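You operate a simulated robot arm through the tools that you are given. There is no shell and no other tool.

You run a simulated two-armed robot. Do the job below in one go: nothing can be reset, and whatever is moved stays where it is left.

JOB
Pick up the blue primer can with one hand, pass it to the other hand and put it on the shelf under the plywood bench. Set down upright: blue primer can.
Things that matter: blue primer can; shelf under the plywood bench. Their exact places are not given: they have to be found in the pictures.

Only the result counts: the job must be done as asked and must still hold three seconds after the hand-in. Knocking over, shifting, dropping, spilling or breaking anything else fails it.

ROBOT AND FRAMES
Two 7-joint arms with two-finger parallel grippers on one trunk, on a base that moves. Base frame: it is fixed to the floor where the robot stands at the start and does not move with it; the origin is under the middle of the robot, x ahead of it, y to its left, z up. Lengths are in mm, angles in rad, forces in N, time in s.
The left shoulder is at the start at [163, 171, 1108], the right one opposite. With the tool pointing down near the work surface each hand reaches from about 100 to 780 mm from the robot's upright axis, wherever it stands, measured 20 degrees to its own side. Places, roughly: blue primer can [-1500, -2500, 500]; shelf under the plywood bench [-1100, 400, 400]. Payload 4.4 kg a hand.
The TCP of each hand is the grasp point between the finger pads, 23 mm short of the fingertips. In the tool frame z runs along the fingers and y along their closing line. Largest opening 94 mm; finger width 38, thickness 10; the body of the gripper, 54 by 96 mm, starts 39 mm behind the TCP.
Orientation is that of the tool frame in the base frame, as a unit quaternion [x, y, z, w]. With the fingers straight down and closing along the base's y, the tool's x points along the base's -x, its y along +y and its z along -z.

CONTROLS
- The arms move only by the tool play_rows. It takes "left_targets", "right_targets" or both (then of equal length, played together; a hand with none holds still); each is a list of rows, each a list of 6 numbers: the shift along the tool's x, y, z in mm, then the turn, a rotation vector about the tool's x, y, z in rad. In form: [[x, y, z, wx, wy, wz], ...]. A call has 1 to 20 rows; each row shifts and turns the commanded pose from where the row before left it, along the tool's axes as they then stand. "left_jaw" and "right_jaw" are, for a hand that has rows, the closure, from 0 (fully open) to 1 (shut), set as the call begins (left out, the last holds). Each row takes 0.2 s and may step no farther than 50 mm and 0.15 rad from the row before; otherwise, or with a gripper value out of range, the whole call is refused. Where a pose cannot be reached the arm comes as near as it can. A force on the tool above 40 N (or 10 N above the force at the start of the call, whichever is more), or a blocked arm, ends the call early, and 0.2 s more pass. The fingers move at their own pace (about 72 mm/s each) and stop on an object; they squeeze with about 26 N. The grip force told is the motor's: it shows also when the fingers shut on nothing. Time passes only in rows, and 0.2 s behind the last, so rows that do not move let the fingers close. The reply holds the time, the measured pose of the TCP, the force on the tool along the base axes, the opening and the grip force, in the units named above and with some noise, with the torque about the TCP (base axes, N m) and any sound that the robot's microphone picked up.
- Cameras (640 x 400 px; columns grow to the right, rows downward): "scene" is now at [282.1, 3, 1222.3]; the picture's right is [0.05, -1.00, 0.00], its down [-0.76, -0.04, -0.65] and it looks along [0.65, 0.03, -0.76] (base axes); focal length 214 px, centre (320, 200). "left" rides on the left gripper at [86, -16, -74] in its tool frame; the picture's right is [0.18, 0.98, 0.00], its down [-0.58, 0.11, -0.81] and it looks along [-0.79, 0.15, 0.59] (tool axes); focal length 243 px, centre (320, 200). "right" rides on the right gripper at [86, 16, -75] in its tool frame; the picture's right is [-0.18, 0.98, 0.00], its down [-0.58, -0.11, -0.81] and it looks along [-0.79, -0.15, 0.59] (tool axes); focal length 243 px, centre (320, 200).
- snapshot(camera): a new picture of that camera. The clock stands still meanwhile.
- raise_lower(by): moves the trunk up (or, below 0, down) by that many mm; the arms and the scene camera ride with it, the base frame stays. It gives what a move gives, with no picture.
- steer(legs): drives the robot by 1 to 6 legs, each [ahead, left, turn to the left] in mm, mm and rad, along the robot's own axes; the way and the turn of a leg run together, so that a leg with both is an arc; at most 1500 mm and 3.142 rad a leg. The arms and the cameras ride along, it lands a little off, and it stops where it bumps. It gives what a move gives.
- head_to(pan, tilt): turns the head with the scene camera to pan (to the left, within 1.396 rad either way) and tilt (down, from -0.506 to 1.204), counted from straight ahead of the robot (the tilt from the chest, where the trunk bows). It gives what a move gives.
- probe_pixels(camera, pixels): for up to 12 pixels [column, row] of the newest picture of that camera ("zoom" is the newest enlarged one), the place [x, y, z] in the base frame of the surface seen there, good to about 2 mm. The clock stands still meanwhile.
- zoom(camera, box): a new picture of the part [left, top, right, bottom] of that camera's present view, enlarged. The clock stands still meanwhile.
- sign_off(): hands the job in; it is judged then, once.

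Open the grippers and draw the arms clear of the work before you hand the job in, unless the task says otherwise.

The tools are called after "Emit:" as name(argument=value, ...) on one line, values as JSON. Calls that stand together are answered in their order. play_rows: Moves the arms, as the interface text tells. Its arguments: {"type":"object","properties":{"left_targets":{"type":"array"},"left_jaw":{"type":"number"},"right_targets":{"type":"array"},"right_jaw":{"type":"number"}},"required":[]} The other tools are called the same way: raise_lower (by) moves the trunk up or down; steer (legs) drives the base; head_to (pan, tilt) turns the head that bears the scene camera; snapshot (camera) takes a picture; probe_pixels (camera, pixels) gives the place of the surface under pixels of a picture; zoom (camera, box) takes an enlarged picture of a part of a camera's view; sign_off () hands the job in.

At the start:

```text
t: 0.0
left_position: [436.7, 139.7, 646.5]
left_ee_rot: [0.0, 1.0, 0.001, 0.0]
left_force: [-0.1, -0.1, 0.8]
left_ft_torque: [0.02, 0.0, -0.02]
left_gripper_width: 94.0
left_gripper_force: 0.0
right_position: [556.2, -278.5, 689.0]
right_ee_rot: [0.0, 1.0, -0.001, 0.0]
right_force: [0.6, 0.4, 0.1]
right_ft_torque: [-0.03, 0.02, -0.02]
right_gripper_width: 94.2
right_gripper_force: 0.1
trunk travel left (down, up): [-125.0, 263.0]
robot x, y, heading: [2.5, -1.6, -0.004]
head pan, tilt (commanded): [0.052, 0.859]
```

scene: 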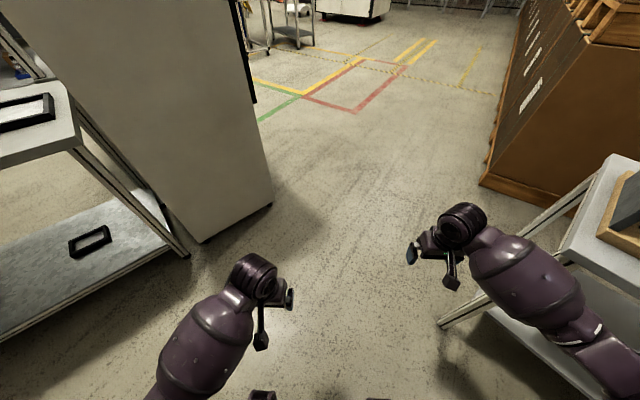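
right: 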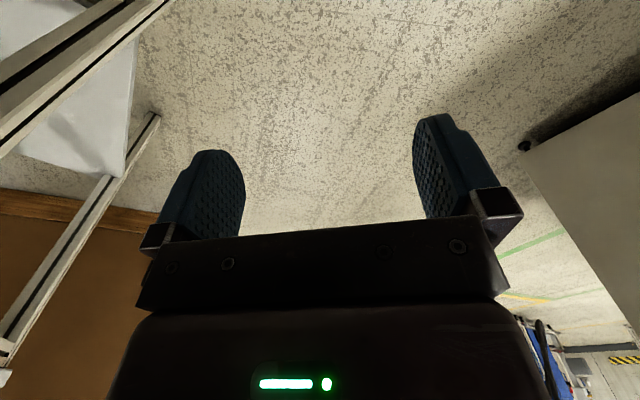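
left: 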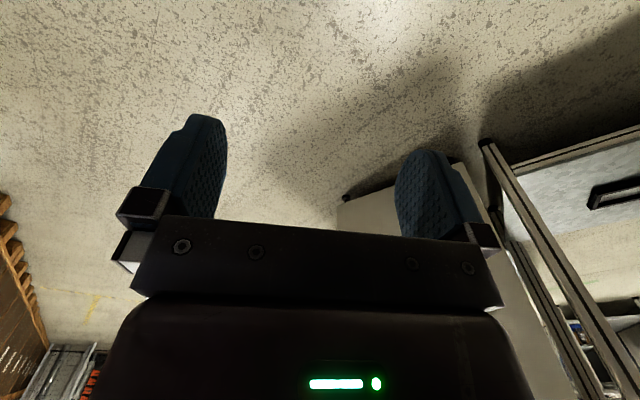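

The first picture shows a cabinet and a bench ahead, with the arms in front; the can and bench should be behind the robot. I look to both sides with the head first.

Emit:
head_to(pan=-1.39, tilt=0.4)

Emit:
snapshot(camera="scene")

Emit:
head_to(pan=1.39, tilt=0.4)

Emit:
snapshot(camera="scene")

```text
t: 1.6
left_position: [438.0, 140.6, 647.9]
left_ee_rot: [0.0, 1.0, 0.0, 0.001]
left_force: [0.4, -0.3, 0.1]
left_ft_torque: [0.03, -0.01, 0.0]
left_gripper_width: 93.8
left_gripper_force: 0.1
right_position: [555.7, -279.7, 689.4]
right_ee_rot: [0.001, 1.0, -0.001, 0.0]
right_force: [0.5, 0.4, -0.2]
right_ft_torque: [-0.04, -0.05, 0.0]
right_gripper_width: 94.3
right_gripper_force: 0.0
trunk travel left (down, up): [-125.0, 263.0]
robot x, y, heading: [3.9, 0.2, 0.006]
head pan, tilt (commanded): [-1.389, 0.4]
```

```text
taken
```

scene: 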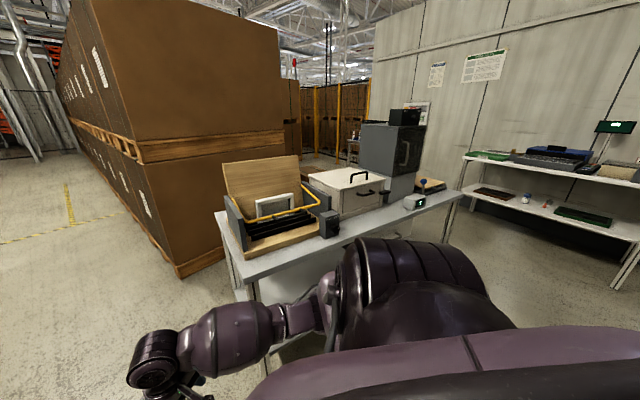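

```text
t: 4.0
left_position: [437.5, 139.9, 645.8]
left_ee_rot: [0.001, 1.0, 0.0, 0.0]
left_force: [0.1, -0.6, 0.3]
left_ft_torque: [0.04, 0.02, 0.04]
left_gripper_width: 94.0
left_gripper_force: 0.0
right_position: [556.5, -278.7, 690.2]
right_ee_rot: [0.0, 1.0, 0.0, 0.0]
right_force: [0.4, 0.4, 0.5]
right_ft_torque: [0.03, -0.02, -0.01]
right_gripper_width: 93.9
right_gripper_force: 0.0
trunk travel left (down, up): [-125.0, 263.0]
robot x, y, heading: [0.1, -1.3, 0.003]
head pan, tilt (commanded): [1.389, 0.4]
```

```text
taken
```

scene: 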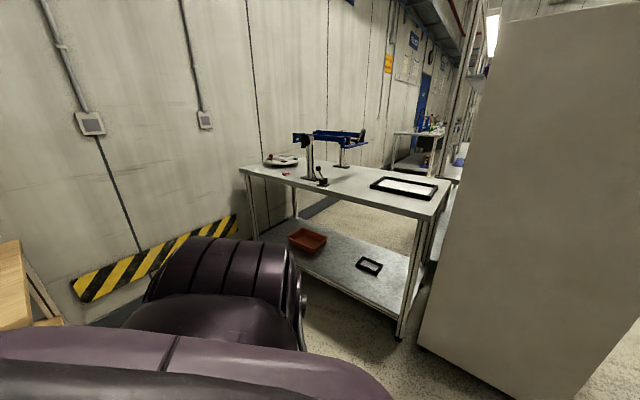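

The right view shows a grey table close by (front edge around (230,270)) and a white shelving unit further at (560,180); the left view shows a plywood edge at (15,280). I probe distances to plan safe driving.

Emit:
probe_pixels(camera="scene", pixels=[[10, 260], [30, 300], [260, 240], [400, 335], [420, 215], [245, 172], [150, 260], [480, 370]])

Emit:
head_to(pan=-1.39, tilt=0.4)

Emit:
snapshot(camera="scene")

Emit:
probe_pixels(camera="scene", pixels=[[220, 215], [245, 275], [460, 192], [400, 215], [525, 198], [510, 155], [600, 180], [470, 155], [615, 285], [630, 180], [180, 270], [545, 203]])

```text
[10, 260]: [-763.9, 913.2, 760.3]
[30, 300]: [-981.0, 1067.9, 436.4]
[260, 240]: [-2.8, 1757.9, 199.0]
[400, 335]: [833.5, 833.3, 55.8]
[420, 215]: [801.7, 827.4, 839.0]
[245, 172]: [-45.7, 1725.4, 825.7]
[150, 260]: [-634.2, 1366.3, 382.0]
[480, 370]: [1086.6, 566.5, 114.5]
```

```text
t: 6.5
left_position: [436.9, 139.4, 647.3]
left_ee_rot: [-0.001, 1.0, 0.0, 0.0]
left_force: [0.6, 0.4, -0.5]
left_ft_torque: [-0.02, 0.01, -0.04]
left_gripper_width: 93.9
left_gripper_force: 0.0
right_position: [555.6, -279.1, 688.7]
right_ee_rot: [-0.001, 1.0, 0.0, 0.0]
right_force: [0.4, -0.7, -0.2]
right_ft_torque: [0.02, 0.0, 0.03]
right_gripper_width: 93.8
right_gripper_force: 0.1
trunk travel left (down, up): [-125.0, 263.0]
robot x, y, heading: [-1.3, 0.7, -0.003]
head pan, tilt (commanded): [-1.389, 0.4]
```

```text
taken
```

scene: 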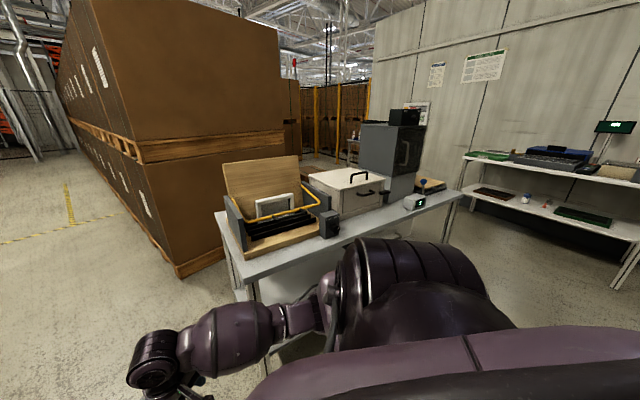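

```text
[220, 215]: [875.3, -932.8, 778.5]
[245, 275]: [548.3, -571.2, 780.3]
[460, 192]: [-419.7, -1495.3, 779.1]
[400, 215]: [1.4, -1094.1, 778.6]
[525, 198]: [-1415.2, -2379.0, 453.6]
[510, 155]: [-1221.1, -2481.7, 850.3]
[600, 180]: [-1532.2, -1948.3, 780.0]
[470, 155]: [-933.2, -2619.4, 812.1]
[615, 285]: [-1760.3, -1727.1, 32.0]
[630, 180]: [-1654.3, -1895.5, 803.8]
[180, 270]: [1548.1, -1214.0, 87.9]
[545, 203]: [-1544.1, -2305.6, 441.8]
```

The near table's front corner is at about (548,-571), 790 mm from the axis, so turning left in place is clear. I zoom on the white shelving around (525,198) to look for the can.

Emit:
zoom(camera="scene", box=[450, 120, 640, 240])

```text
3.33 times, centred on (545, 180) of scene
```

zoom: 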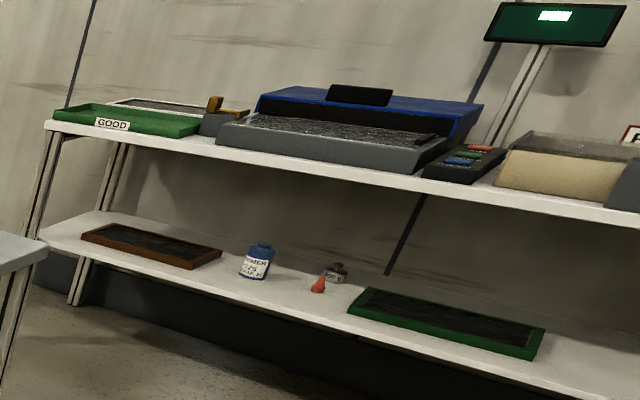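

The blue "PRIMER" can stands on the lower white shelf at zoom (257,262). I probe it and the shelf geometry around it.

Emit:
probe_pixels(camera="zoom", pixels=[[257, 262], [258, 246], [250, 278], [242, 262], [268, 262], [260, 295], [320, 286], [335, 272], [200, 250], [60, 235], [250, 155], [350, 180]])

Emit:
probe_pixels(camera="zoom", pixels=[[57, 130], [300, 170], [500, 200], [620, 219], [85, 250], [150, 272], [260, 305], [400, 345], [560, 385], [40, 250], [350, 310], [120, 230]])

```text
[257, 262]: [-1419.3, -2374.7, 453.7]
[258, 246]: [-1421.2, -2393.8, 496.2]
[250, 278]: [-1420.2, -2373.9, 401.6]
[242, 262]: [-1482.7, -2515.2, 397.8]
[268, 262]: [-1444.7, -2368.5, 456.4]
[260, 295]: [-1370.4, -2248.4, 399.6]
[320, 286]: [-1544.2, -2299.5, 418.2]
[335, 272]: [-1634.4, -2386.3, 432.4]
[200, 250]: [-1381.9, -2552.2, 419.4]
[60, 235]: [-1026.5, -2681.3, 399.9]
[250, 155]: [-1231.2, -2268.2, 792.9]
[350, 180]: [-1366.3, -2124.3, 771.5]
```

```text
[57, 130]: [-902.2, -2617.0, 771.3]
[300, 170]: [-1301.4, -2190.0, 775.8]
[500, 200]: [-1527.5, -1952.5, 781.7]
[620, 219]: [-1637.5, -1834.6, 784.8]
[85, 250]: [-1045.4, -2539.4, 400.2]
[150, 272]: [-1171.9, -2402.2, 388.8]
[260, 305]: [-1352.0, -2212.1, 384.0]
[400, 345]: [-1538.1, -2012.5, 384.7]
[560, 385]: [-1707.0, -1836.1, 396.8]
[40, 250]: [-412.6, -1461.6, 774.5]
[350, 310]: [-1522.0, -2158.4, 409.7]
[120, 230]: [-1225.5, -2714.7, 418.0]
```

The can sits about 200 mm behind the lower shelf's front edge (z≈400), and the upper board (z≈780) overhangs. I draw the right arm in a bit before turning left, away from the near table.

Emit:
play_rows(right_targets=[[40, 0, 0, 0, 0, 0], [40, 0, 0, 0, 0, 0], [40, 0, 0, 0, 0, 0]])

Emit:
steer(legs=[[0, 0, 1.4]])

Emit:
head_to(pan=0.9, tilt=0.5)

Emit:
snapshot(camera="scene")

```text
t: 7.3
left_position: [437.3, 138.6, 647.3]
left_ee_rot: [0.0, 1.0, 0.0, 0.0]
left_force: [-0.2, 0.6, -0.7]
left_ft_torque: [-0.01, 0.01, 0.01]
left_gripper_width: 93.8
left_gripper_force: 0.0
right_position: [434.5, -278.7, 689.5]
right_ee_rot: [-0.001, 1.0, 0.0, -0.001]
right_force: [-0.2, -0.8, 0.4]
right_ft_torque: [0.0, 0.02, 0.04]
right_gripper_width: 94.2
right_gripper_force: 0.0
trunk travel left (down, up): [-125.0, 263.0]
robot x, y, heading: [0.1, -0.1, -0.0]
head pan, tilt (commanded): [-1.389, 0.4]
```

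```text
t: 11.1
left_position: [-62.2, 454.8, 647.8]
left_ee_rot: [-0.643, 0.766, 0.0, 0.0]
left_force: [-0.5, 0.3, -0.2]
left_ft_torque: [0.0, 0.02, -0.01]
left_gripper_width: 94.0
left_gripper_force: 0.1
right_position: [349.5, 380.8, 689.9]
right_ee_rot: [-0.644, 0.765, 0.0, 0.0]
right_force: [0.2, 0.6, 0.3]
right_ft_torque: [-0.01, -0.03, 0.0]
right_gripper_width: 94.0
right_gripper_force: 0.0
trunk travel left (down, up): [-125.0, 263.0]
robot x, y, heading: [0.2, -2.6, 1.398]
head pan, tilt (commanded): [-1.389, 0.4]
```

```text
t: 13.2
left_position: [-63.7, 454.2, 647.2]
left_ee_rot: [-0.643, 0.766, -0.001, 0.0]
left_force: [-0.3, 0.3, 0.1]
left_ft_torque: [-0.02, -0.01, 0.01]
left_gripper_width: 94.0
left_gripper_force: 0.0
right_position: [347.3, 379.9, 689.3]
right_ee_rot: [-0.644, 0.765, 0.001, 0.0]
right_force: [0.0, 0.3, -0.1]
right_ft_torque: [-0.01, 0.01, -0.01]
right_gripper_width: 93.8
right_gripper_force: 0.0
trunk travel left (down, up): [-125.0, 263.0]
robot x, y, heading: [-3.1, -2.4, 1.401]
head pan, tilt (commanded): [0.901, 0.499]
```

```text
taken
```

scene: 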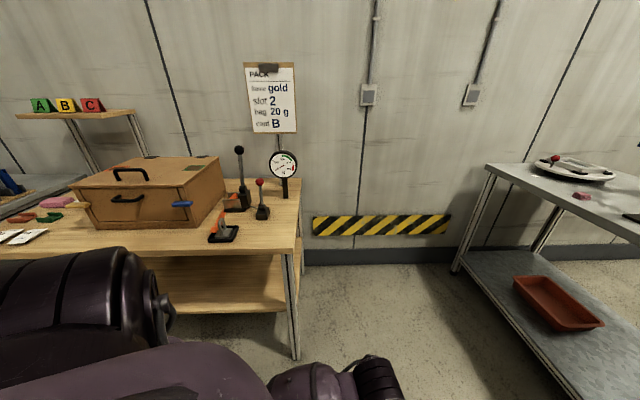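

The plywood bench appears at left (top around (200,240), lower shelf at (220,285)). I probe it, then turn the head further to see the rest.

Emit:
probe_pixels(camera="scene", pixels=[[200, 245], [295, 245], [298, 355], [285, 305], [220, 285], [270, 270], [230, 262], [300, 182], [155, 250], [240, 310], [200, 310], [260, 256]])

Emit:
head_to(pan=1.39, tilt=0.5)

Emit:
snapshot(camera="scene")

```text
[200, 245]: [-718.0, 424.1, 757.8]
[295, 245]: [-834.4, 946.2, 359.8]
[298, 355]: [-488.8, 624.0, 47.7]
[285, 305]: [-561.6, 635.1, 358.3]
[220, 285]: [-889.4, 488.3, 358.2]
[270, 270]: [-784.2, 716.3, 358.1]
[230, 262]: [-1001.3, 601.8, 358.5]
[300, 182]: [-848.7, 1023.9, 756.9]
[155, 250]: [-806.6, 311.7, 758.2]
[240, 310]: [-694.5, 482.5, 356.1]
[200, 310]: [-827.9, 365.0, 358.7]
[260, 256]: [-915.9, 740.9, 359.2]
```

```text
t: 14.2
left_position: [-63.1, 454.7, 647.2]
left_ee_rot: [-0.643, 0.766, 0.0, 0.0]
left_force: [0.1, 0.2, -0.2]
left_ft_torque: [0.01, 0.01, 0.01]
left_gripper_width: 94.4
left_gripper_force: 0.0
right_position: [349.2, 380.3, 688.7]
right_ee_rot: [-0.644, 0.765, 0.0, 0.0]
right_force: [0.6, -0.2, -0.3]
right_ft_torque: [0.02, -0.02, -0.03]
right_gripper_width: 94.1
right_gripper_force: 0.1
trunk travel left (down, up): [-125.0, 263.0]
robot x, y, heading: [1.7, -2.7, 1.394]
head pan, tilt (commanded): [1.389, 0.499]
```

```text
taken
```

scene: 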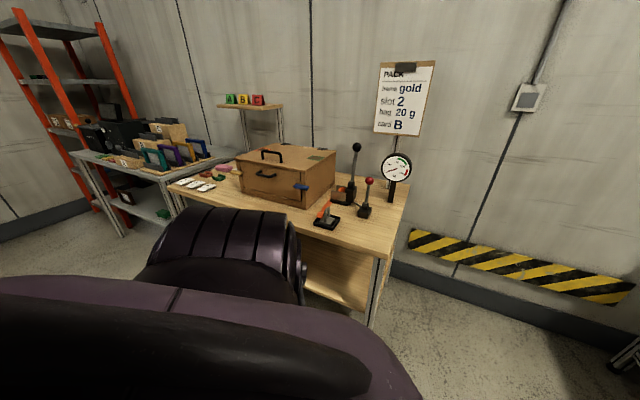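

The corridor toward the can runs between the plywood bench (front edge ~830 mm from here) and the near table (~790 mm). I turn left to face down the corridor and look.

Emit:
steer(legs=[[0, 0, 2.55]])

Emit:
head_to(pan=0.0, tilt=0.45)

Emit:
snapshot(camera="scene")

```text
t: 20.6
left_position: [-191.6, -416.1, 648.2]
left_ee_rot: [0.915, 0.402, 0.0, 0.0]
left_force: [0.5, -0.6, -0.9]
left_ft_torque: [-0.03, 0.03, 0.04]
left_gripper_width: 94.1
left_gripper_force: 0.1
right_position: [-499.6, -132.4, 689.2]
right_ee_rot: [0.916, 0.402, -0.001, -0.001]
right_force: [0.8, -0.2, 0.3]
right_ft_torque: [-0.02, 0.01, 0.04]
right_gripper_width: 93.7
right_gripper_force: 0.1
trunk travel left (down, up): [-125.0, 263.0]
robot x, y, heading: [2.2, -1.8, -2.312]
head pan, tilt (commanded): [1.389, 0.499]
```

```text
t: 22.2
left_position: [-192.8, -416.3, 646.7]
left_ee_rot: [0.916, 0.402, 0.0, -0.001]
left_force: [0.2, -0.2, 0.6]
left_ft_torque: [0.0, 0.04, 0.03]
left_gripper_width: 93.8
left_gripper_force: 0.0
right_position: [-499.1, -133.0, 689.2]
right_ee_rot: [0.916, 0.402, 0.0, 0.0]
right_force: [0.1, -0.7, 0.2]
right_ft_torque: [0.02, 0.0, 0.0]
right_gripper_width: 94.0
right_gripper_force: 0.0
trunk travel left (down, up): [-125.0, 263.0]
robot x, y, heading: [-0.0, 0.6, -2.318]
head pan, tilt (commanded): [0.0, 0.45]
```

```text
taken
```

scene: 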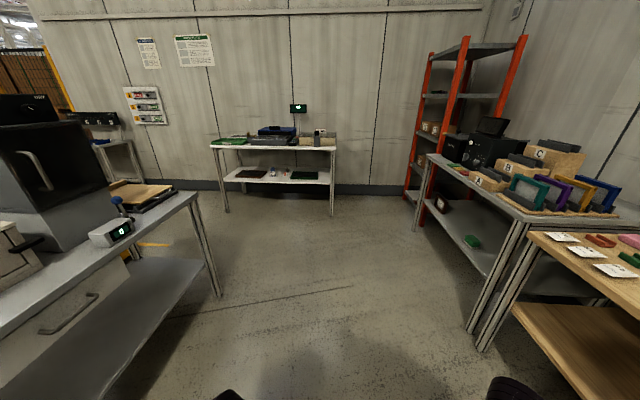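

The corridor is clear; the white shelving with the can stands at the end around (270,170). I drive 1250 mm ahead down the corridor and look closer.

Emit:
steer(legs=[[1250, 0, 0]])

Emit:
head_to(pan=0.25, tilt=0.45)

Emit:
snapshot(camera="scene")

```text
t: 28.4
left_position: [-1017.6, -1330.8, 646.9]
left_ee_rot: [0.914, 0.406, 0.0, 0.0]
left_force: [-1.0, 0.1, -0.5]
left_ft_torque: [0.0, 0.0, 0.03]
left_gripper_width: 94.0
left_gripper_force: 0.0
right_position: [-1328.6, -1049.1, 689.5]
right_ee_rot: [0.914, 0.407, 0.0, 0.0]
right_force: [-0.4, 0.0, -0.1]
right_ft_torque: [0.04, 0.0, 0.05]
right_gripper_width: 93.9
right_gripper_force: 0.0
trunk travel left (down, up): [-125.0, 263.0]
robot x, y, heading: [-831.0, -911.2, -2.305]
head pan, tilt (commanded): [0.0, 0.45]
```

```text
t: 29.2
left_position: [-1019.1, -1330.4, 647.5]
left_ee_rot: [0.914, 0.406, 0.0, 0.0]
left_force: [0.2, -0.5, 0.3]
left_ft_torque: [0.04, -0.02, 0.0]
left_gripper_width: 93.9
left_gripper_force: 0.0
right_position: [-1328.3, -1049.3, 688.6]
right_ee_rot: [0.914, 0.407, 0.0, 0.0]
right_force: [0.5, 0.6, -0.1]
right_ft_torque: [0.0, 0.0, -0.01]
right_gripper_width: 94.1
right_gripper_force: 0.2
trunk travel left (down, up): [-125.0, 263.0]
robot x, y, heading: [-827.3, -912.7, -2.301]
head pan, tilt (commanded): [0.25, 0.45]
```

```text
taken
```

scene: 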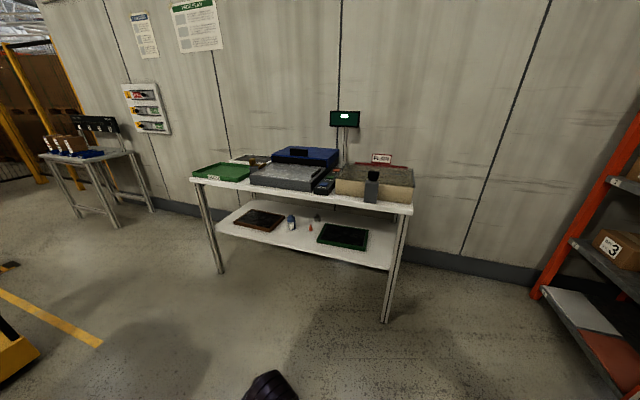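

The can shows at (291,222) on the lower shelf. I zoom in for its size and shape.

Emit:
zoom(camera="scene", box=[250, 195, 340, 251])

```text
7.11 times, centred on (295, 223) of scene
```

zoom: 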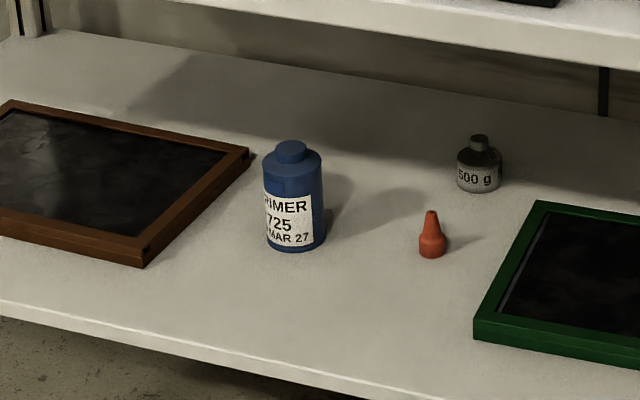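

Emit:
probe_pixels(camera="zoom", pixels=[[291, 145], [291, 155], [293, 168], [270, 168], [318, 168], [270, 210], [292, 210], [320, 210], [293, 247], [293, 255], [258, 180], [323, 180]])

Emit:
probe_pixels(camera="zoom", pixels=[[247, 155], [144, 262], [430, 255], [431, 212], [475, 320], [540, 203], [300, 350], [30, 305], [500, 393], [478, 190], [60, 40], [300, 20]])

```text
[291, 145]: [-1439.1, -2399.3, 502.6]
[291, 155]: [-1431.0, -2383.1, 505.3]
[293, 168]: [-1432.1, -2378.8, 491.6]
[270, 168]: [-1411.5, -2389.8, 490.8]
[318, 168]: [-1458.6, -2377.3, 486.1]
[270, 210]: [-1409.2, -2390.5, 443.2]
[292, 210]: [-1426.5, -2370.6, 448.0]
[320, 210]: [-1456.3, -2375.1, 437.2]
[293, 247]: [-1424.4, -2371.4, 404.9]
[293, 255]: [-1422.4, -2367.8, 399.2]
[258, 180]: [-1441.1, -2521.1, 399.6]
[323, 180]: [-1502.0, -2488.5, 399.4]
```

```text
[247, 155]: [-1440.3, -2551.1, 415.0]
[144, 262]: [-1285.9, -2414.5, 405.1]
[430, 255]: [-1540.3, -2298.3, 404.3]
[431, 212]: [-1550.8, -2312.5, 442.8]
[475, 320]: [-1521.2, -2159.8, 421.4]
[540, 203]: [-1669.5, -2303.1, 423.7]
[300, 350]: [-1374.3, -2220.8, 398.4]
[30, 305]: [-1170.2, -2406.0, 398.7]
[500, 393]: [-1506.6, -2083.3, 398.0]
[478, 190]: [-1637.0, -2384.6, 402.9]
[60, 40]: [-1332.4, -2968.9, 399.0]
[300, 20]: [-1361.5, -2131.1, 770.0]
```

The can is about 60 mm in diameter (centre ≈ (-1438,-2398)), body z 399–488, cap to 505; a red cone is ~140 mm to its right, a brown frame ~110 mm to its left. I now roll both wrists half a turn in free air here so that the cameras will ride above the grippers when they point forward.

Emit:
play_rows(right_targets=[[0, 0, 0, 0, 0, 0.15], [0, 0, 0, 0, 0, 0.15], [0, 0, 0, 0, 0, 0.15], [0, 0, 0, 0, 0, 0.15], [0, 0, 0, 0, 0, 0.15], [0, 0, 0, 0, 0, 0.15], [0, 0, 0, 0, 0, 0.15], [0, 0, 0, 0, 0, 0.15], [0, 0, 0, 0, 0, 0.15], [0, 0, 0, 0, 0, 0.15], [0, 0, 0, 0, 0, 0.15], [0, 0, 0, 0, 0, 0.15], [0, 0, 0, 0, 0, 0.15], [0, 0, 0, 0, 0, 0.15], [0, 0, 0, 0, 0, 0.15], [0, 0, 0, 0, 0, 0.15], [0, 0, 0, 0, 0, 0.15], [0, 0, 0, 0, 0, 0.15], [0, 0, 0, 0, 0, 0.15], [0, 0, 0, 0, 0, 0.15]], left_targets=[[0, 0, 0, 0, 0, -0.15], [0, 0, 0, 0, 0, -0.15], [0, 0, 0, 0, 0, -0.15], [0, 0, 0, 0, 0, -0.15], [0, 0, 0, 0, 0, -0.15], [0, 0, 0, 0, 0, -0.15], [0, 0, 0, 0, 0, -0.15], [0, 0, 0, 0, 0, -0.15], [0, 0, 0, 0, 0, -0.15], [0, 0, 0, 0, 0, -0.15], [0, 0, 0, 0, 0, -0.15], [0, 0, 0, 0, 0, -0.15], [0, 0, 0, 0, 0, -0.15], [0, 0, 0, 0, 0, -0.15], [0, 0, 0, 0, 0, -0.15], [0, 0, 0, 0, 0, -0.15], [0, 0, 0, 0, 0, -0.15], [0, 0, 0, 0, 0, -0.15], [0, 0, 0, 0, 0, -0.15], [0, 0, 0, 0, 0, -0.15]])

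```text
t: 31.0
left_position: [-961.7, -1371.0, 632.7]
left_ee_rot: [0.541, 0.836, -0.011, 0.087]
left_force: [0.1, -0.5, 0.1]
left_ft_torque: [-0.03, -0.01, -0.02]
left_gripper_width: 94.1
left_gripper_force: 0.0
right_position: [-1328.8, -1047.9, 689.2]
right_ee_rot: [0.983, -0.182, 0.0, 0.0]
right_force: [-0.4, -0.7, 0.0]
right_ft_torque: [0.03, -0.01, -0.04]
right_gripper_width: 94.0
right_gripper_force: 0.1
trunk travel left (down, up): [-125.0, 263.0]
robot x, y, heading: [-832.1, -912.1, -2.306]
head pan, tilt (commanded): [0.25, 0.45]
stopped in row 9 (left hand): the arm was blocked; the commanded pose is now the measured one
```

The left wrist was blocked after about -1.1 rad, while the right has done +1.2 rad cleanly. I go on with the right alone to see whether it reaches the half turn.

Emit:
play_rows(right_targets=[[0, 0, 0, 0, 0, 0.15], [0, 0, 0, 0, 0, 0.15], [0, 0, 0, 0, 0, 0.15], [0, 0, 0, 0, 0, 0.15], [0, 0, 0, 0, 0, 0.15], [0, 0, 0, 0, 0, 0.15], [0, 0, 0, 0, 0, 0.15], [0, 0, 0, 0, 0, 0.15], [0, 0, 0, 0, 0, 0.15], [0, 0, 0, 0, 0, 0.15], [0, 0, 0, 0, 0, 0.15], [0, 0, 0, 0, 0, 0.1]])

```text
t: 32.6
left_position: [-961.7, -1371.6, 631.9]
left_ee_rot: [0.541, 0.837, -0.012, 0.087]
left_force: [-0.1, 0.1, -0.6]
left_ft_torque: [-0.06, -0.01, 0.01]
left_gripper_width: 94.2
left_gripper_force: 0.1
right_position: [-1331.1, -1087.4, 710.2]
right_ee_rot: [0.851, -0.521, -0.056, 0.026]
right_force: [-0.3, 0.9, 0.2]
right_ft_torque: [0.0, -0.04, 0.04]
right_gripper_width: 93.9
right_gripper_force: 0.1
trunk travel left (down, up): [-125.0, 263.0]
robot x, y, heading: [-834.8, -911.2, -2.301]
head pan, tilt (commanded): [0.25, 0.45]
stopped in row 7 (right hand): the arm was blocked; the commanded pose is now the measured one
```

Right blocked near +1.9 rad. A better way is to align the hand with the forearm (pointing forward-down) first, then roll; I undo the rolls, extend both hands forward and pitch them forward.

Emit:
play_rows(right_targets=[[0, 0, 0, 0, 0.0112, -0.1488], [0, 0, 0, 0, 0.0112, -0.1488], [0, 0, 0, 0, 0.0112, -0.1488], [0, 0, 0, 0, 0.0112, -0.1488], [0, 0, 0, 0, 0.0112, -0.1488], [0, 0, 0, 0, 0.0112, -0.1488], [0, 0, 0, 0, 0.0112, -0.1488], [0, 0, 0, 0, 0.0112, -0.1488], [0, 0, 0, 0, 0.0112, -0.1488], [0, 0, 0, 0, 0.0112, -0.1488], [0, 0, 0, 0, 0.0112, -0.1488], [0, 0, 0, 0, 0.0112, -0.1488], [0, 0, 0, 0, 0.0112, -0.1488], [-40, 0, 25, 0, 0, 0], [-40, 0, 25, 0, 0, 0], [-40, 0, 25, 0, 0, 0], [0, 0, 0, 0, -0.15, 0], [0, 0, 0, 0, -0.15, 0], [0, 0, 0, 0, -0.15, 0], [0, 0, 0, 0, -0.15, 0]], left_targets=[[0, 0, 0, 0.0197, 0.0123, 0.1439], [0, 0, 0, 0.0197, 0.0123, 0.1439], [0, 0, 0, 0.0197, 0.0123, 0.1439], [0, 0, 0, 0.0197, 0.0123, 0.1439], [0, 0, 0, 0.0197, 0.0123, 0.1439], [0, 0, 0, 0.0197, 0.0123, 0.1439], [0, 0, 0, 0.0197, 0.0123, 0.1439], [0, 0, 0, 0.0197, 0.0123, 0.1439], [0, 0, 0, 0, 0, 0], [0, 0, 0, 0, 0, 0], [0, 0, 0, 0, 0, 0], [0, 0, 0, 0, 0, 0], [0, 0, 0, 0, 0, 0], [-40, 0, 0, 0, 0, 0], [-40, 0, 0, 0, 0, 0], [-40, 0, 0, 0, 0, 0], [0, 0, 0, 0, -0.15, 0], [0, 0, 0, 0, -0.15, 0], [0, 0, 0, 0, -0.15, 0], [0, 0, 0, 0, -0.15, 0]])

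```text
t: 35.2
left_position: [-961.4, -1372.6, 631.0]
left_ee_rot: [0.913, 0.407, 0.001, 0.0]
left_force: [0.2, 0.9, 0.3]
left_ft_torque: [-0.02, -0.02, 0.0]
left_gripper_width: 94.0
left_gripper_force: 0.0
right_position: [-1327.5, -1104.9, 718.2]
right_ee_rot: [0.918, 0.394, -0.037, -0.021]
right_force: [0.6, 0.2, -0.8]
right_ft_torque: [0.01, 0.02, 0.0]
right_gripper_width: 93.9
right_gripper_force: 0.1
trunk travel left (down, up): [-125.0, 263.0]
robot x, y, heading: [-828.0, -910.6, -2.302]
head pan, tilt (commanded): [0.25, 0.45]
stopped in row 13 (right hand): the arm was blocked; the commanded pose is now the measured one
```

The right arm got blocked just at the end of the unroll, so its elbow posture must have drifted. I look at the arms with the scene camera.

Emit:
head_to(pan=0.0, tilt=1.0)

Emit:
snapshot(camera="scene")

Emit:
snapshot(camera="right")

```text
t: 36.1
left_position: [-962.9, -1371.3, 633.2]
left_ee_rot: [0.913, 0.408, 0.001, -0.001]
left_force: [0.4, -0.2, 0.0]
left_ft_torque: [0.0, 0.0, 0.0]
left_gripper_width: 94.0
left_gripper_force: 0.0
right_position: [-1326.6, -1105.2, 718.0]
right_ee_rot: [0.918, 0.394, -0.038, -0.021]
right_force: [0.6, -0.6, -0.7]
right_ft_torque: [-0.02, -0.03, -0.02]
right_gripper_width: 94.0
right_gripper_force: 0.0
trunk travel left (down, up): [-125.0, 263.0]
robot x, y, heading: [-831.5, -909.3, -2.306]
head pan, tilt (commanded): [0.0, 1.0]
```

```text
taken
```

scene: 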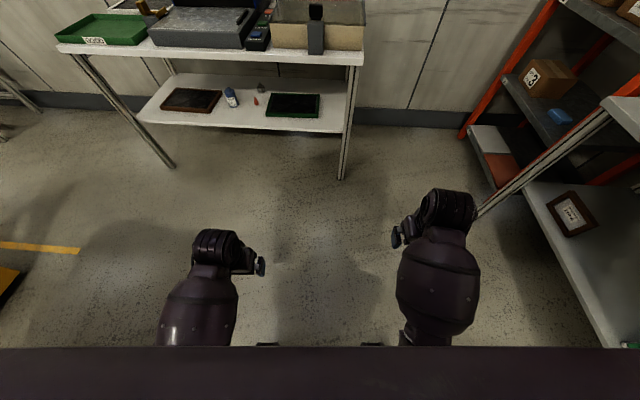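

```text
taken
```

right: 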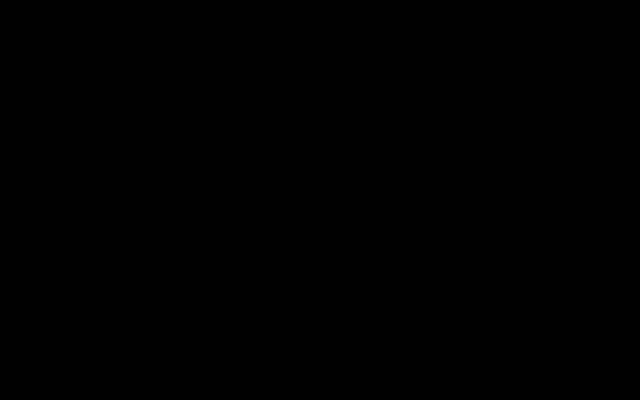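

The right wrist camera is black, meaning the wrist is folded so far that a link covers it. I relieve that by moving the right hand forward and pitching it forward, small steps.

Emit:
play_rows(right_targets=[[-20, 0, 20, 0, -0.1, 0], [-20, 0, 20, 0, -0.1, 0], [-20, 0, 20, 0, -0.1, 0], [-20, 0, 20, 0, -0.1, 0], [-10, 0, 20, 0, -0.1, 0], [-10, 0, 20, 0, -0.1, 0]], left_targets=[[-20, 0, 0, 0, -0.1, 0], [-20, 0, 0, 0, -0.1, 0], [-20, 0, 0, 0, -0.1, 0], [-20, 0, 0, 0, -0.1, 0], [-10, 0, 20, 0, -0.1, 0], [-10, 0, 20, 0, -0.1, 0]])

Emit:
snapshot(camera="right")

Emit:
snapshot(camera="scene")

```text
t: 37.5
left_position: [-1038.4, -1456.0, 616.0]
left_ee_rot: [0.872, 0.39, -0.271, 0.121]
left_force: [0.4, -0.5, -0.2]
left_ft_torque: [0.0, 0.03, 0.0]
left_gripper_width: 93.9
left_gripper_force: 0.1
right_position: [-1421.2, -1196.5, 631.1]
right_ee_rot: [0.866, 0.382, -0.307, 0.097]
right_force: [-0.5, -0.2, 0.0]
right_ft_torque: [-0.03, 0.01, -0.05]
right_gripper_width: 94.0
right_gripper_force: 0.1
trunk travel left (down, up): [-125.0, 263.0]
robot x, y, heading: [-831.3, -913.1, -2.304]
head pan, tilt (commanded): [0.0, 1.0]
```

```text
taken
```

right: 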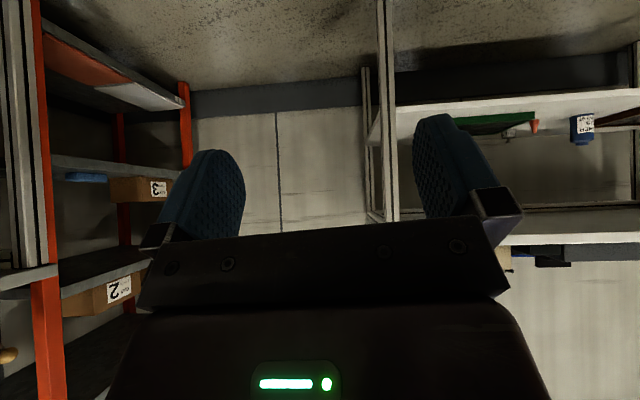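

```text
taken
```

scene: 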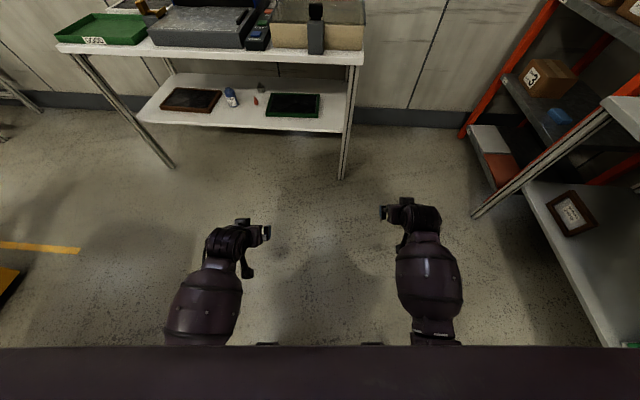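

Both hands moved freely and the right camera sees again (can at (583,128)). I pitch both further forward and then test the roll there.

Emit:
play_rows(right_targets=[[0, 0, 10, 0, -0.1, 0], [0, 0, 10, 0, -0.1, 0], [0, 0, 10, 0, -0.1, 0], [0, 0, 10, 0, -0.1, 0], [0, 0, 0, 0, 0, 0.15], [0, 0, 0, 0, 0, 0.15], [0, 0, 0, 0, 0, 0.15], [0, 0, 0, 0, 0, 0.15], [0, 0, 0, 0, 0, 0.15], [0, 0, 0, 0, 0, 0.15], [0, 0, 0, 0, 0, 0.15], [0, 0, 0, 0, 0, 0.15], [0, 0, 0, 0, 0, 0.15], [0, 0, 0, 0, 0, 0.15]])

```text
t: 40.0
left_position: [-1037.8, -1457.1, 616.6]
left_ee_rot: [0.873, 0.389, -0.27, 0.12]
left_force: [-0.8, 0.1, -0.5]
left_ft_torque: [0.0, 0.0, 0.02]
left_gripper_width: 94.0
left_gripper_force: 0.0
right_position: [-1418.3, -1257.7, 617.7]
right_ee_rot: [0.855, -0.011, -0.315, 0.412]
right_force: [0.6, 0.9, -0.6]
right_ft_torque: [-0.01, 0.02, -0.02]
right_gripper_width: 93.8
right_gripper_force: 0.2
trunk travel left (down, up): [-125.0, 263.0]
robot x, y, heading: [-826.8, -912.8, -2.304]
head pan, tilt (commanded): [0.0, 1.0]
stopped in row 12 (right hand): the arm was blocked; the commanded pose is now the measured one
```

Blocked again at roughly +1.05 rad of roll. I look at the posture before trying the other direction.

Emit:
snapshot(camera="scene")

Emit:
snapshot(camera="right")

Emit:
snapshot(camera="left")

```text
taken
```

scene: 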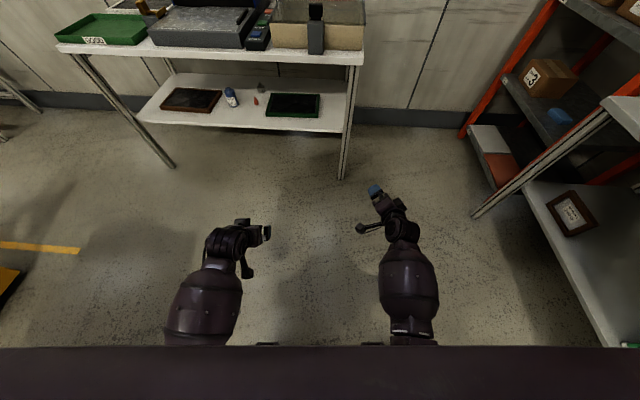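

```text
taken
```

right: 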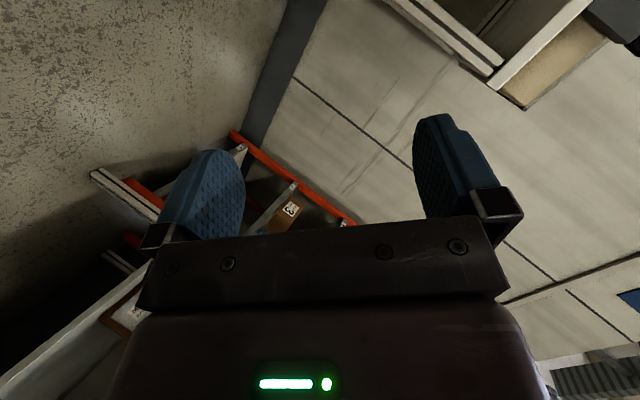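

```text
taken
```

left: 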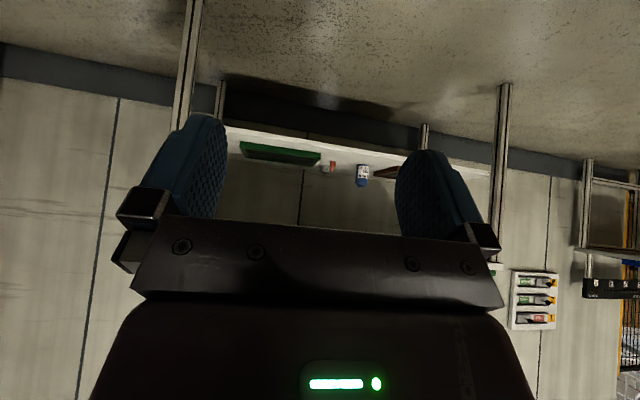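

The hand camera is a physical stub now left of the right hand. I try rolling the other way (negative) as far as it goes.

Emit:
play_rows(right_targets=[[0, 0, 0, 0, 0, -0.15], [0, 0, 0, 0, 0, -0.15], [0, 0, 0, 0, 0, -0.15], [0, 0, 0, 0, 0, -0.15], [0, 0, 0, 0, 0, -0.15], [0, 0, 0, 0, 0, -0.15], [0, 0, 0, 0, 0, -0.15], [0, 0, 0, 0, 0, -0.15], [0, 0, 0, 0, 0, -0.15], [0, 0, 0, 0, 0, -0.15], [0, 0, 0, 0, 0, -0.15], [0, 0, 0, 0, 0, -0.15], [0, 0, 0, 0, 0, -0.15], [0, 0, 0, 0, 0, -0.15], [0, 0, 0, 0, 0, -0.15], [0, 0, 0, 0, 0, -0.15], [0, 0, 0, 0, 0, -0.15], [0, 0, 0, 0, 0, -0.15], [0, 0, 0, 0, 0, -0.15], [0, 0, 0, 0, 0, -0.15]])

Emit:
snapshot(camera="scene")

```text
t: 44.2
left_position: [-1037.6, -1455.7, 616.8]
left_ee_rot: [0.872, 0.39, -0.269, 0.12]
left_force: [-0.2, -0.3, -0.9]
left_ft_torque: [0.0, 0.01, 0.0]
left_gripper_width: 93.9
left_gripper_force: 0.1
right_position: [-1416.2, -1259.7, 619.3]
right_ee_rot: [0.073, 0.852, -0.432, -0.285]
right_force: [0.9, -0.3, 0.2]
right_ft_torque: [-0.02, -0.01, -0.02]
right_gripper_width: 94.0
right_gripper_force: 0.1
trunk travel left (down, up): [-125.0, 263.0]
robot x, y, heading: [-828.7, -910.1, -2.309]
head pan, tilt (commanded): [0.0, 1.0]
```

```text
taken
```

scene: 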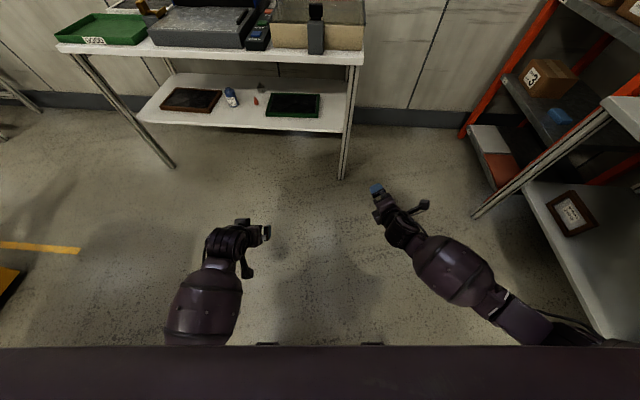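

The full −3.0 rad worked in this direction, with the elbow swinging out to the right. I continue the roll the remaining ~1.04 rad to bring the camera on top.

Emit:
play_rows(right_targets=[[0, 0, 0, 0, 0, -0.15], [0, 0, 0, 0, 0, -0.15], [0, 0, 0, 0, 0, -0.15], [0, 0, 0, 0, 0, -0.15], [0, 0, 0, 0, 0, -0.15], [0, 0, 0, 0, 0, -0.15], [0, 0, 0, 0, 0, -0.14]])

Emit:
snapshot(camera="scene")

Emit:
snapshot(camera="right")

```text
t: 45.8
left_position: [-1036.9, -1456.4, 616.1]
left_ee_rot: [0.873, 0.389, -0.27, 0.119]
left_force: [-0.2, -0.2, 0.3]
left_ft_torque: [-0.02, -0.03, -0.02]
left_gripper_width: 93.7
left_gripper_force: 0.0
right_position: [-1416.6, -1258.6, 620.0]
right_ee_rot: [-0.36, 0.776, -0.235, -0.462]
right_force: [-0.8, 0.1, 0.0]
right_ft_torque: [-0.02, 0.02, -0.03]
right_gripper_width: 94.1
right_gripper_force: 0.1
trunk travel left (down, up): [-125.0, 263.0]
robot x, y, heading: [-832.1, -913.3, -2.301]
head pan, tilt (commanded): [0.0, 1.0]
```

```text
taken
```

scene: 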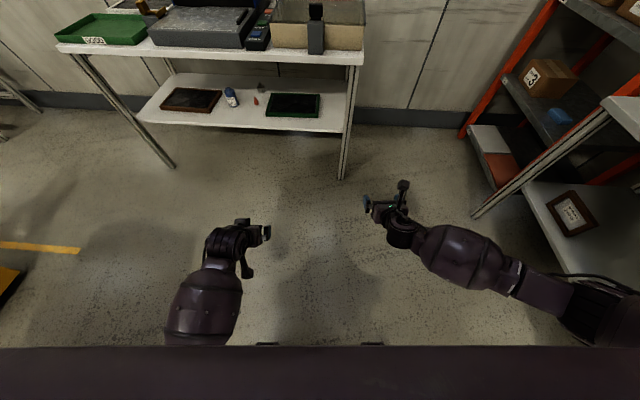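

```text
taken
```

right: 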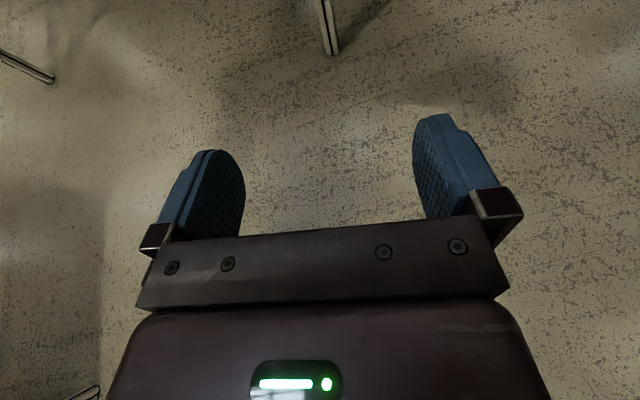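

The right hand now points forward-down with the camera on top. Before mirroring this on the left, I check the clearance on both sides by probing the right-hand table and looking left.

Emit:
probe_pixels(camera="scene", pixels=[[480, 213], [605, 110], [635, 140], [600, 330], [540, 270], [500, 265], [440, 250], [580, 300], [400, 235], [341, 175], [172, 163], [350, 60]])

Emit:
head_to(pan=1.2, tilt=0.7)

Emit:
snapshot(camera="scene")

Emit:
head_to(pan=-1.2, tilt=0.7)

Emit:
snapshot(camera="scene")

```text
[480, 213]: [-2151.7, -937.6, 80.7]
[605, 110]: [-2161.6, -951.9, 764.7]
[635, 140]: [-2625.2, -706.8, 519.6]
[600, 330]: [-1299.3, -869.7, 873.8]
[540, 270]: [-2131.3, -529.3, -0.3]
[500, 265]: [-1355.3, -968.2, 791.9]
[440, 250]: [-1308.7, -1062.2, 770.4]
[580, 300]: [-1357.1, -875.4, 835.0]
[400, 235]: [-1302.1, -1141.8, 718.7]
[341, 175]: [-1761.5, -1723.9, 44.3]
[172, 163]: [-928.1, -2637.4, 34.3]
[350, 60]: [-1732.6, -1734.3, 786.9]
```

```text
t: 47.2
left_position: [-1036.6, -1456.8, 616.4]
left_ee_rot: [0.872, 0.39, -0.269, 0.12]
left_force: [0.9, 0.2, 0.1]
left_ft_torque: [-0.01, -0.01, 0.0]
left_gripper_width: 93.9
left_gripper_force: 0.0
right_position: [-1416.6, -1259.4, 618.2]
right_ee_rot: [-0.36, 0.776, -0.236, -0.462]
right_force: [0.3, 0.8, -0.1]
right_ft_torque: [0.0, 0.03, 0.0]
right_gripper_width: 93.9
right_gripper_force: 0.0
trunk travel left (down, up): [-125.0, 263.0]
robot x, y, heading: [-825.1, -913.4, -2.302]
head pan, tilt (commanded): [1.201, 0.7]
```

```text
taken
```

scene: 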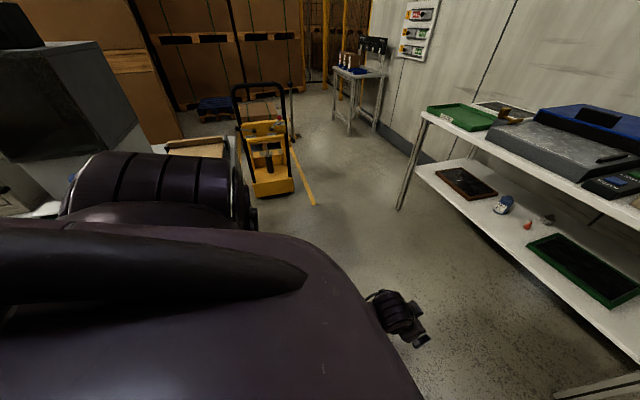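

```text
t: 49.4
left_position: [-1037.1, -1456.3, 616.1]
left_ee_rot: [0.873, 0.389, -0.27, 0.12]
left_force: [0.3, 1.0, -0.4]
left_ft_torque: [0.01, 0.03, -0.01]
left_gripper_width: 93.9
left_gripper_force: 0.1
right_position: [-1416.1, -1259.4, 620.1]
right_ee_rot: [-0.359, 0.777, -0.235, -0.462]
right_force: [-0.4, 0.3, 0.0]
right_ft_torque: [0.02, -0.04, 0.02]
right_gripper_width: 93.9
right_gripper_force: 0.0
trunk travel left (down, up): [-125.0, 263.0]
robot x, y, heading: [-830.8, -913.5, -2.304]
head pan, tilt (commanded): [-1.201, 0.7]
```

```text
taken
```

scene: 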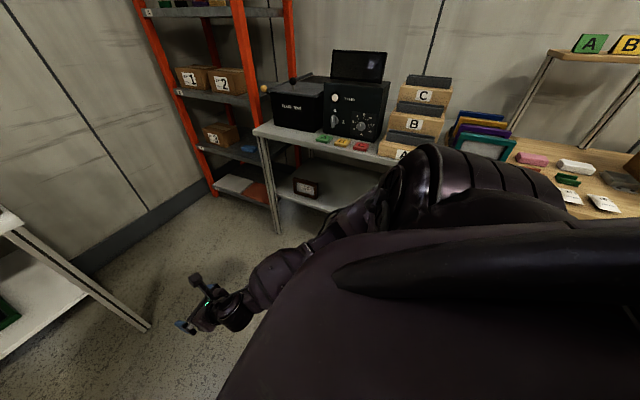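

The elbow of the right arm sits only ~420 mm out, and there is a metre of free floor to the right. I strafe 250 mm right to have room on the left, then mirror the pitch and roll on the left hand.

Emit:
steer(legs=[[0, -250, 0]])

Emit:
play_rows(left_targets=[[0, 0, 10, 0, -0.1, 0], [0, 0, 10, 0, -0.1, 0], [0, 0, 10, 0, -0.1, 0], [0, 0, 10, 0, -0.1, 0], [0, 0, 0, 0, 0, 0.15], [0, 0, 0, 0, 0, 0.15], [0, 0, 0, 0, 0, 0.15], [0, 0, 0, 0, 0, 0.15], [0, 0, 0, 0, 0, 0.15], [0, 0, 0, 0, 0, 0.15], [0, 0, 0, 0, 0, 0.15], [0, 0, 0, 0, 0, 0.15], [0, 0, 0, 0, 0, 0.15], [0, 0, 0, 0, 0, 0.15]])

```text
t: 52.2
left_position: [-1223.3, -1288.4, 615.7]
left_ee_rot: [0.873, 0.388, -0.27, 0.119]
left_force: [0.0, 0.0, 0.0]
left_ft_torque: [0.01, -0.04, -0.02]
left_gripper_width: 93.9
left_gripper_force: 0.0
right_position: [-1602.2, -1090.2, 619.7]
right_ee_rot: [-0.358, 0.776, -0.234, -0.462]
right_force: [-0.8, -0.2, -0.4]
right_ft_torque: [0.04, -0.01, 0.01]
right_gripper_width: 93.9
right_gripper_force: 0.1
trunk travel left (down, up): [-125.0, 263.0]
robot x, y, heading: [-1013.3, -744.4, -2.311]
head pan, tilt (commanded): [-1.201, 0.7]
```

```text
t: 55.2
left_position: [-1241.7, -1308.6, 586.8]
left_ee_rot: [0.83, -0.286, -0.187, 0.44]
left_force: [-0.7, 0.0, 0.4]
left_ft_torque: [0.03, 0.0, 0.01]
left_gripper_width: 94.1
left_gripper_force: 0.0
right_position: [-1601.5, -1090.6, 620.2]
right_ee_rot: [-0.358, 0.777, -0.234, -0.462]
right_force: [-0.1, -0.4, 0.4]
right_ft_torque: [0.01, 0.02, -0.01]
right_gripper_width: 93.9
right_gripper_force: 0.1
trunk travel left (down, up): [-125.0, 263.0]
robot x, y, heading: [-1013.6, -746.2, -2.31]
head pan, tilt (commanded): [-1.201, 0.7]
```

The left roll goes smoothly so far (1.5 rad). I continue the remaining 1.64 rad.

Emit:
play_rows(left_targets=[[0, 0, 0, 0, 0, 0.15], [0, 0, 0, 0, 0, 0.15], [0, 0, 0, 0, 0, 0.15], [0, 0, 0, 0, 0, 0.15], [0, 0, 0, 0, 0, 0.15], [0, 0, 0, 0, 0, 0.15], [0, 0, 0, 0, 0, 0.15], [0, 0, 0, 0, 0, 0.15], [0, 0, 0, 0, 0, 0.15], [0, 0, 0, 0, 0, 0.15], [0, 0, 0, 0, 0, 0.1416]])

Emit:
head_to(pan=0.0, tilt=0.9)

Emit:
snapshot(camera="scene")

```text
t: 57.6
left_position: [-1242.7, -1307.5, 589.1]
left_ee_rot: [-0.357, 0.802, -0.194, -0.438]
left_force: [-0.5, 0.0, 0.0]
left_ft_torque: [0.0, -0.02, -0.03]
left_gripper_width: 93.9
left_gripper_force: 0.1
right_position: [-1602.1, -1089.2, 618.4]
right_ee_rot: [-0.357, 0.776, -0.234, -0.463]
right_force: [0.1, -0.7, 0.1]
right_ft_torque: [-0.04, 0.0, 0.01]
right_gripper_width: 94.5
right_gripper_force: 0.1
trunk travel left (down, up): [-125.0, 263.0]
robot x, y, heading: [-1016.4, -746.3, -2.304]
head pan, tilt (commanded): [-1.201, 0.7]
```

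```text
t: 59.0
left_position: [-1242.6, -1307.9, 587.2]
left_ee_rot: [-0.358, 0.801, -0.194, -0.438]
left_force: [-0.2, 0.2, -0.5]
left_ft_torque: [0.0, 0.02, -0.03]
left_gripper_width: 94.0
left_gripper_force: 0.1
right_position: [-1602.9, -1090.0, 618.9]
right_ee_rot: [-0.358, 0.776, -0.235, -0.463]
right_force: [0.3, -1.1, -0.1]
right_ft_torque: [0.0, -0.01, 0.0]
right_gripper_width: 94.0
right_gripper_force: 0.0
trunk travel left (down, up): [-125.0, 263.0]
robot x, y, heading: [-1014.6, -747.1, -2.309]
head pan, tilt (commanded): [0.0, 0.901]
```

```text
taken
```

scene: 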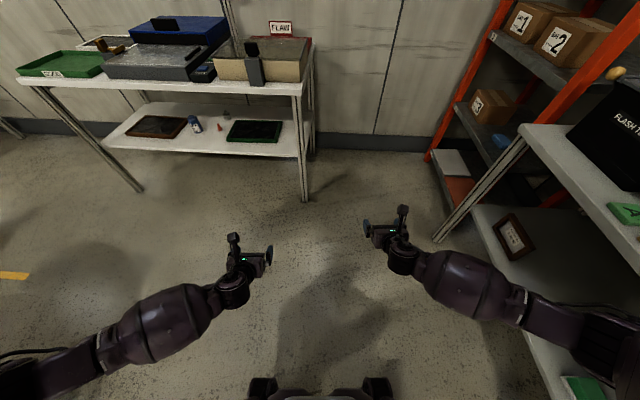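

Both hands now ride with the camera stubs on top (scene (235,240) and (402,212)). I test in free air whether the right hand can reach the picking pose: 15° down pitch, straight ahead, TCP height 430.

Emit:
probe_pixels(camera="scene", pixels=[[262, 383], [375, 383], [320, 396], [195, 122], [160, 300], [480, 275]])

Emit:
play_rows(right_targets=[[0, 0, 0, -0.0304, 0.109, -0.0061], [0, 0, 0, -0.0304, 0.109, -0.0061], [-33.9, -4.8, 19.4, 0, 0, 0], [-33.9, -4.8, 19.4, 0, 0, 0], [-33.9, -4.8, 19.4, 0, 0, 0], [-33.9, -4.8, 19.4, 0, 0, 0], [-33.9, -4.8, 19.4, 0, 0, 0]])

Emit:
snapshot(camera="scene")

```text
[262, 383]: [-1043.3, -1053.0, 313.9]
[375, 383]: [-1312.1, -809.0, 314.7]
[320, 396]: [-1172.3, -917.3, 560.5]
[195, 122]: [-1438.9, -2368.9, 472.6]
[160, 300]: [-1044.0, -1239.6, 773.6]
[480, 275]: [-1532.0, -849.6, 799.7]
```

```text
t: 60.6
left_position: [-1240.1, -1307.5, 586.0]
left_ee_rot: [-0.357, 0.801, -0.196, -0.438]
left_force: [0.6, 0.5, -0.6]
left_ft_torque: [-0.01, 0.06, -0.03]
left_gripper_width: 94.0
left_gripper_force: 0.1
right_position: [-1618.3, -1136.9, 439.5]
right_ee_rot: [-0.32, 0.726, -0.245, -0.557]
right_force: [-4.4, 7.0, -2.6]
right_ft_torque: [-0.21, 0.0, 0.47]
right_gripper_width: 94.0
right_gripper_force: 0.0
right hand out of reach, approached as far as the arm can: row 7
trunk travel left (down, up): [-125.0, 263.0]
robot x, y, heading: [-1013.7, -744.5, -2.306]
head pan, tilt (commanded): [0.0, 0.901]
```

```text
taken
```

scene: 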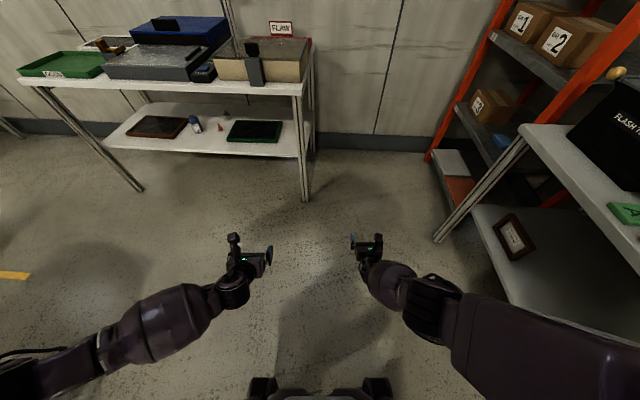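

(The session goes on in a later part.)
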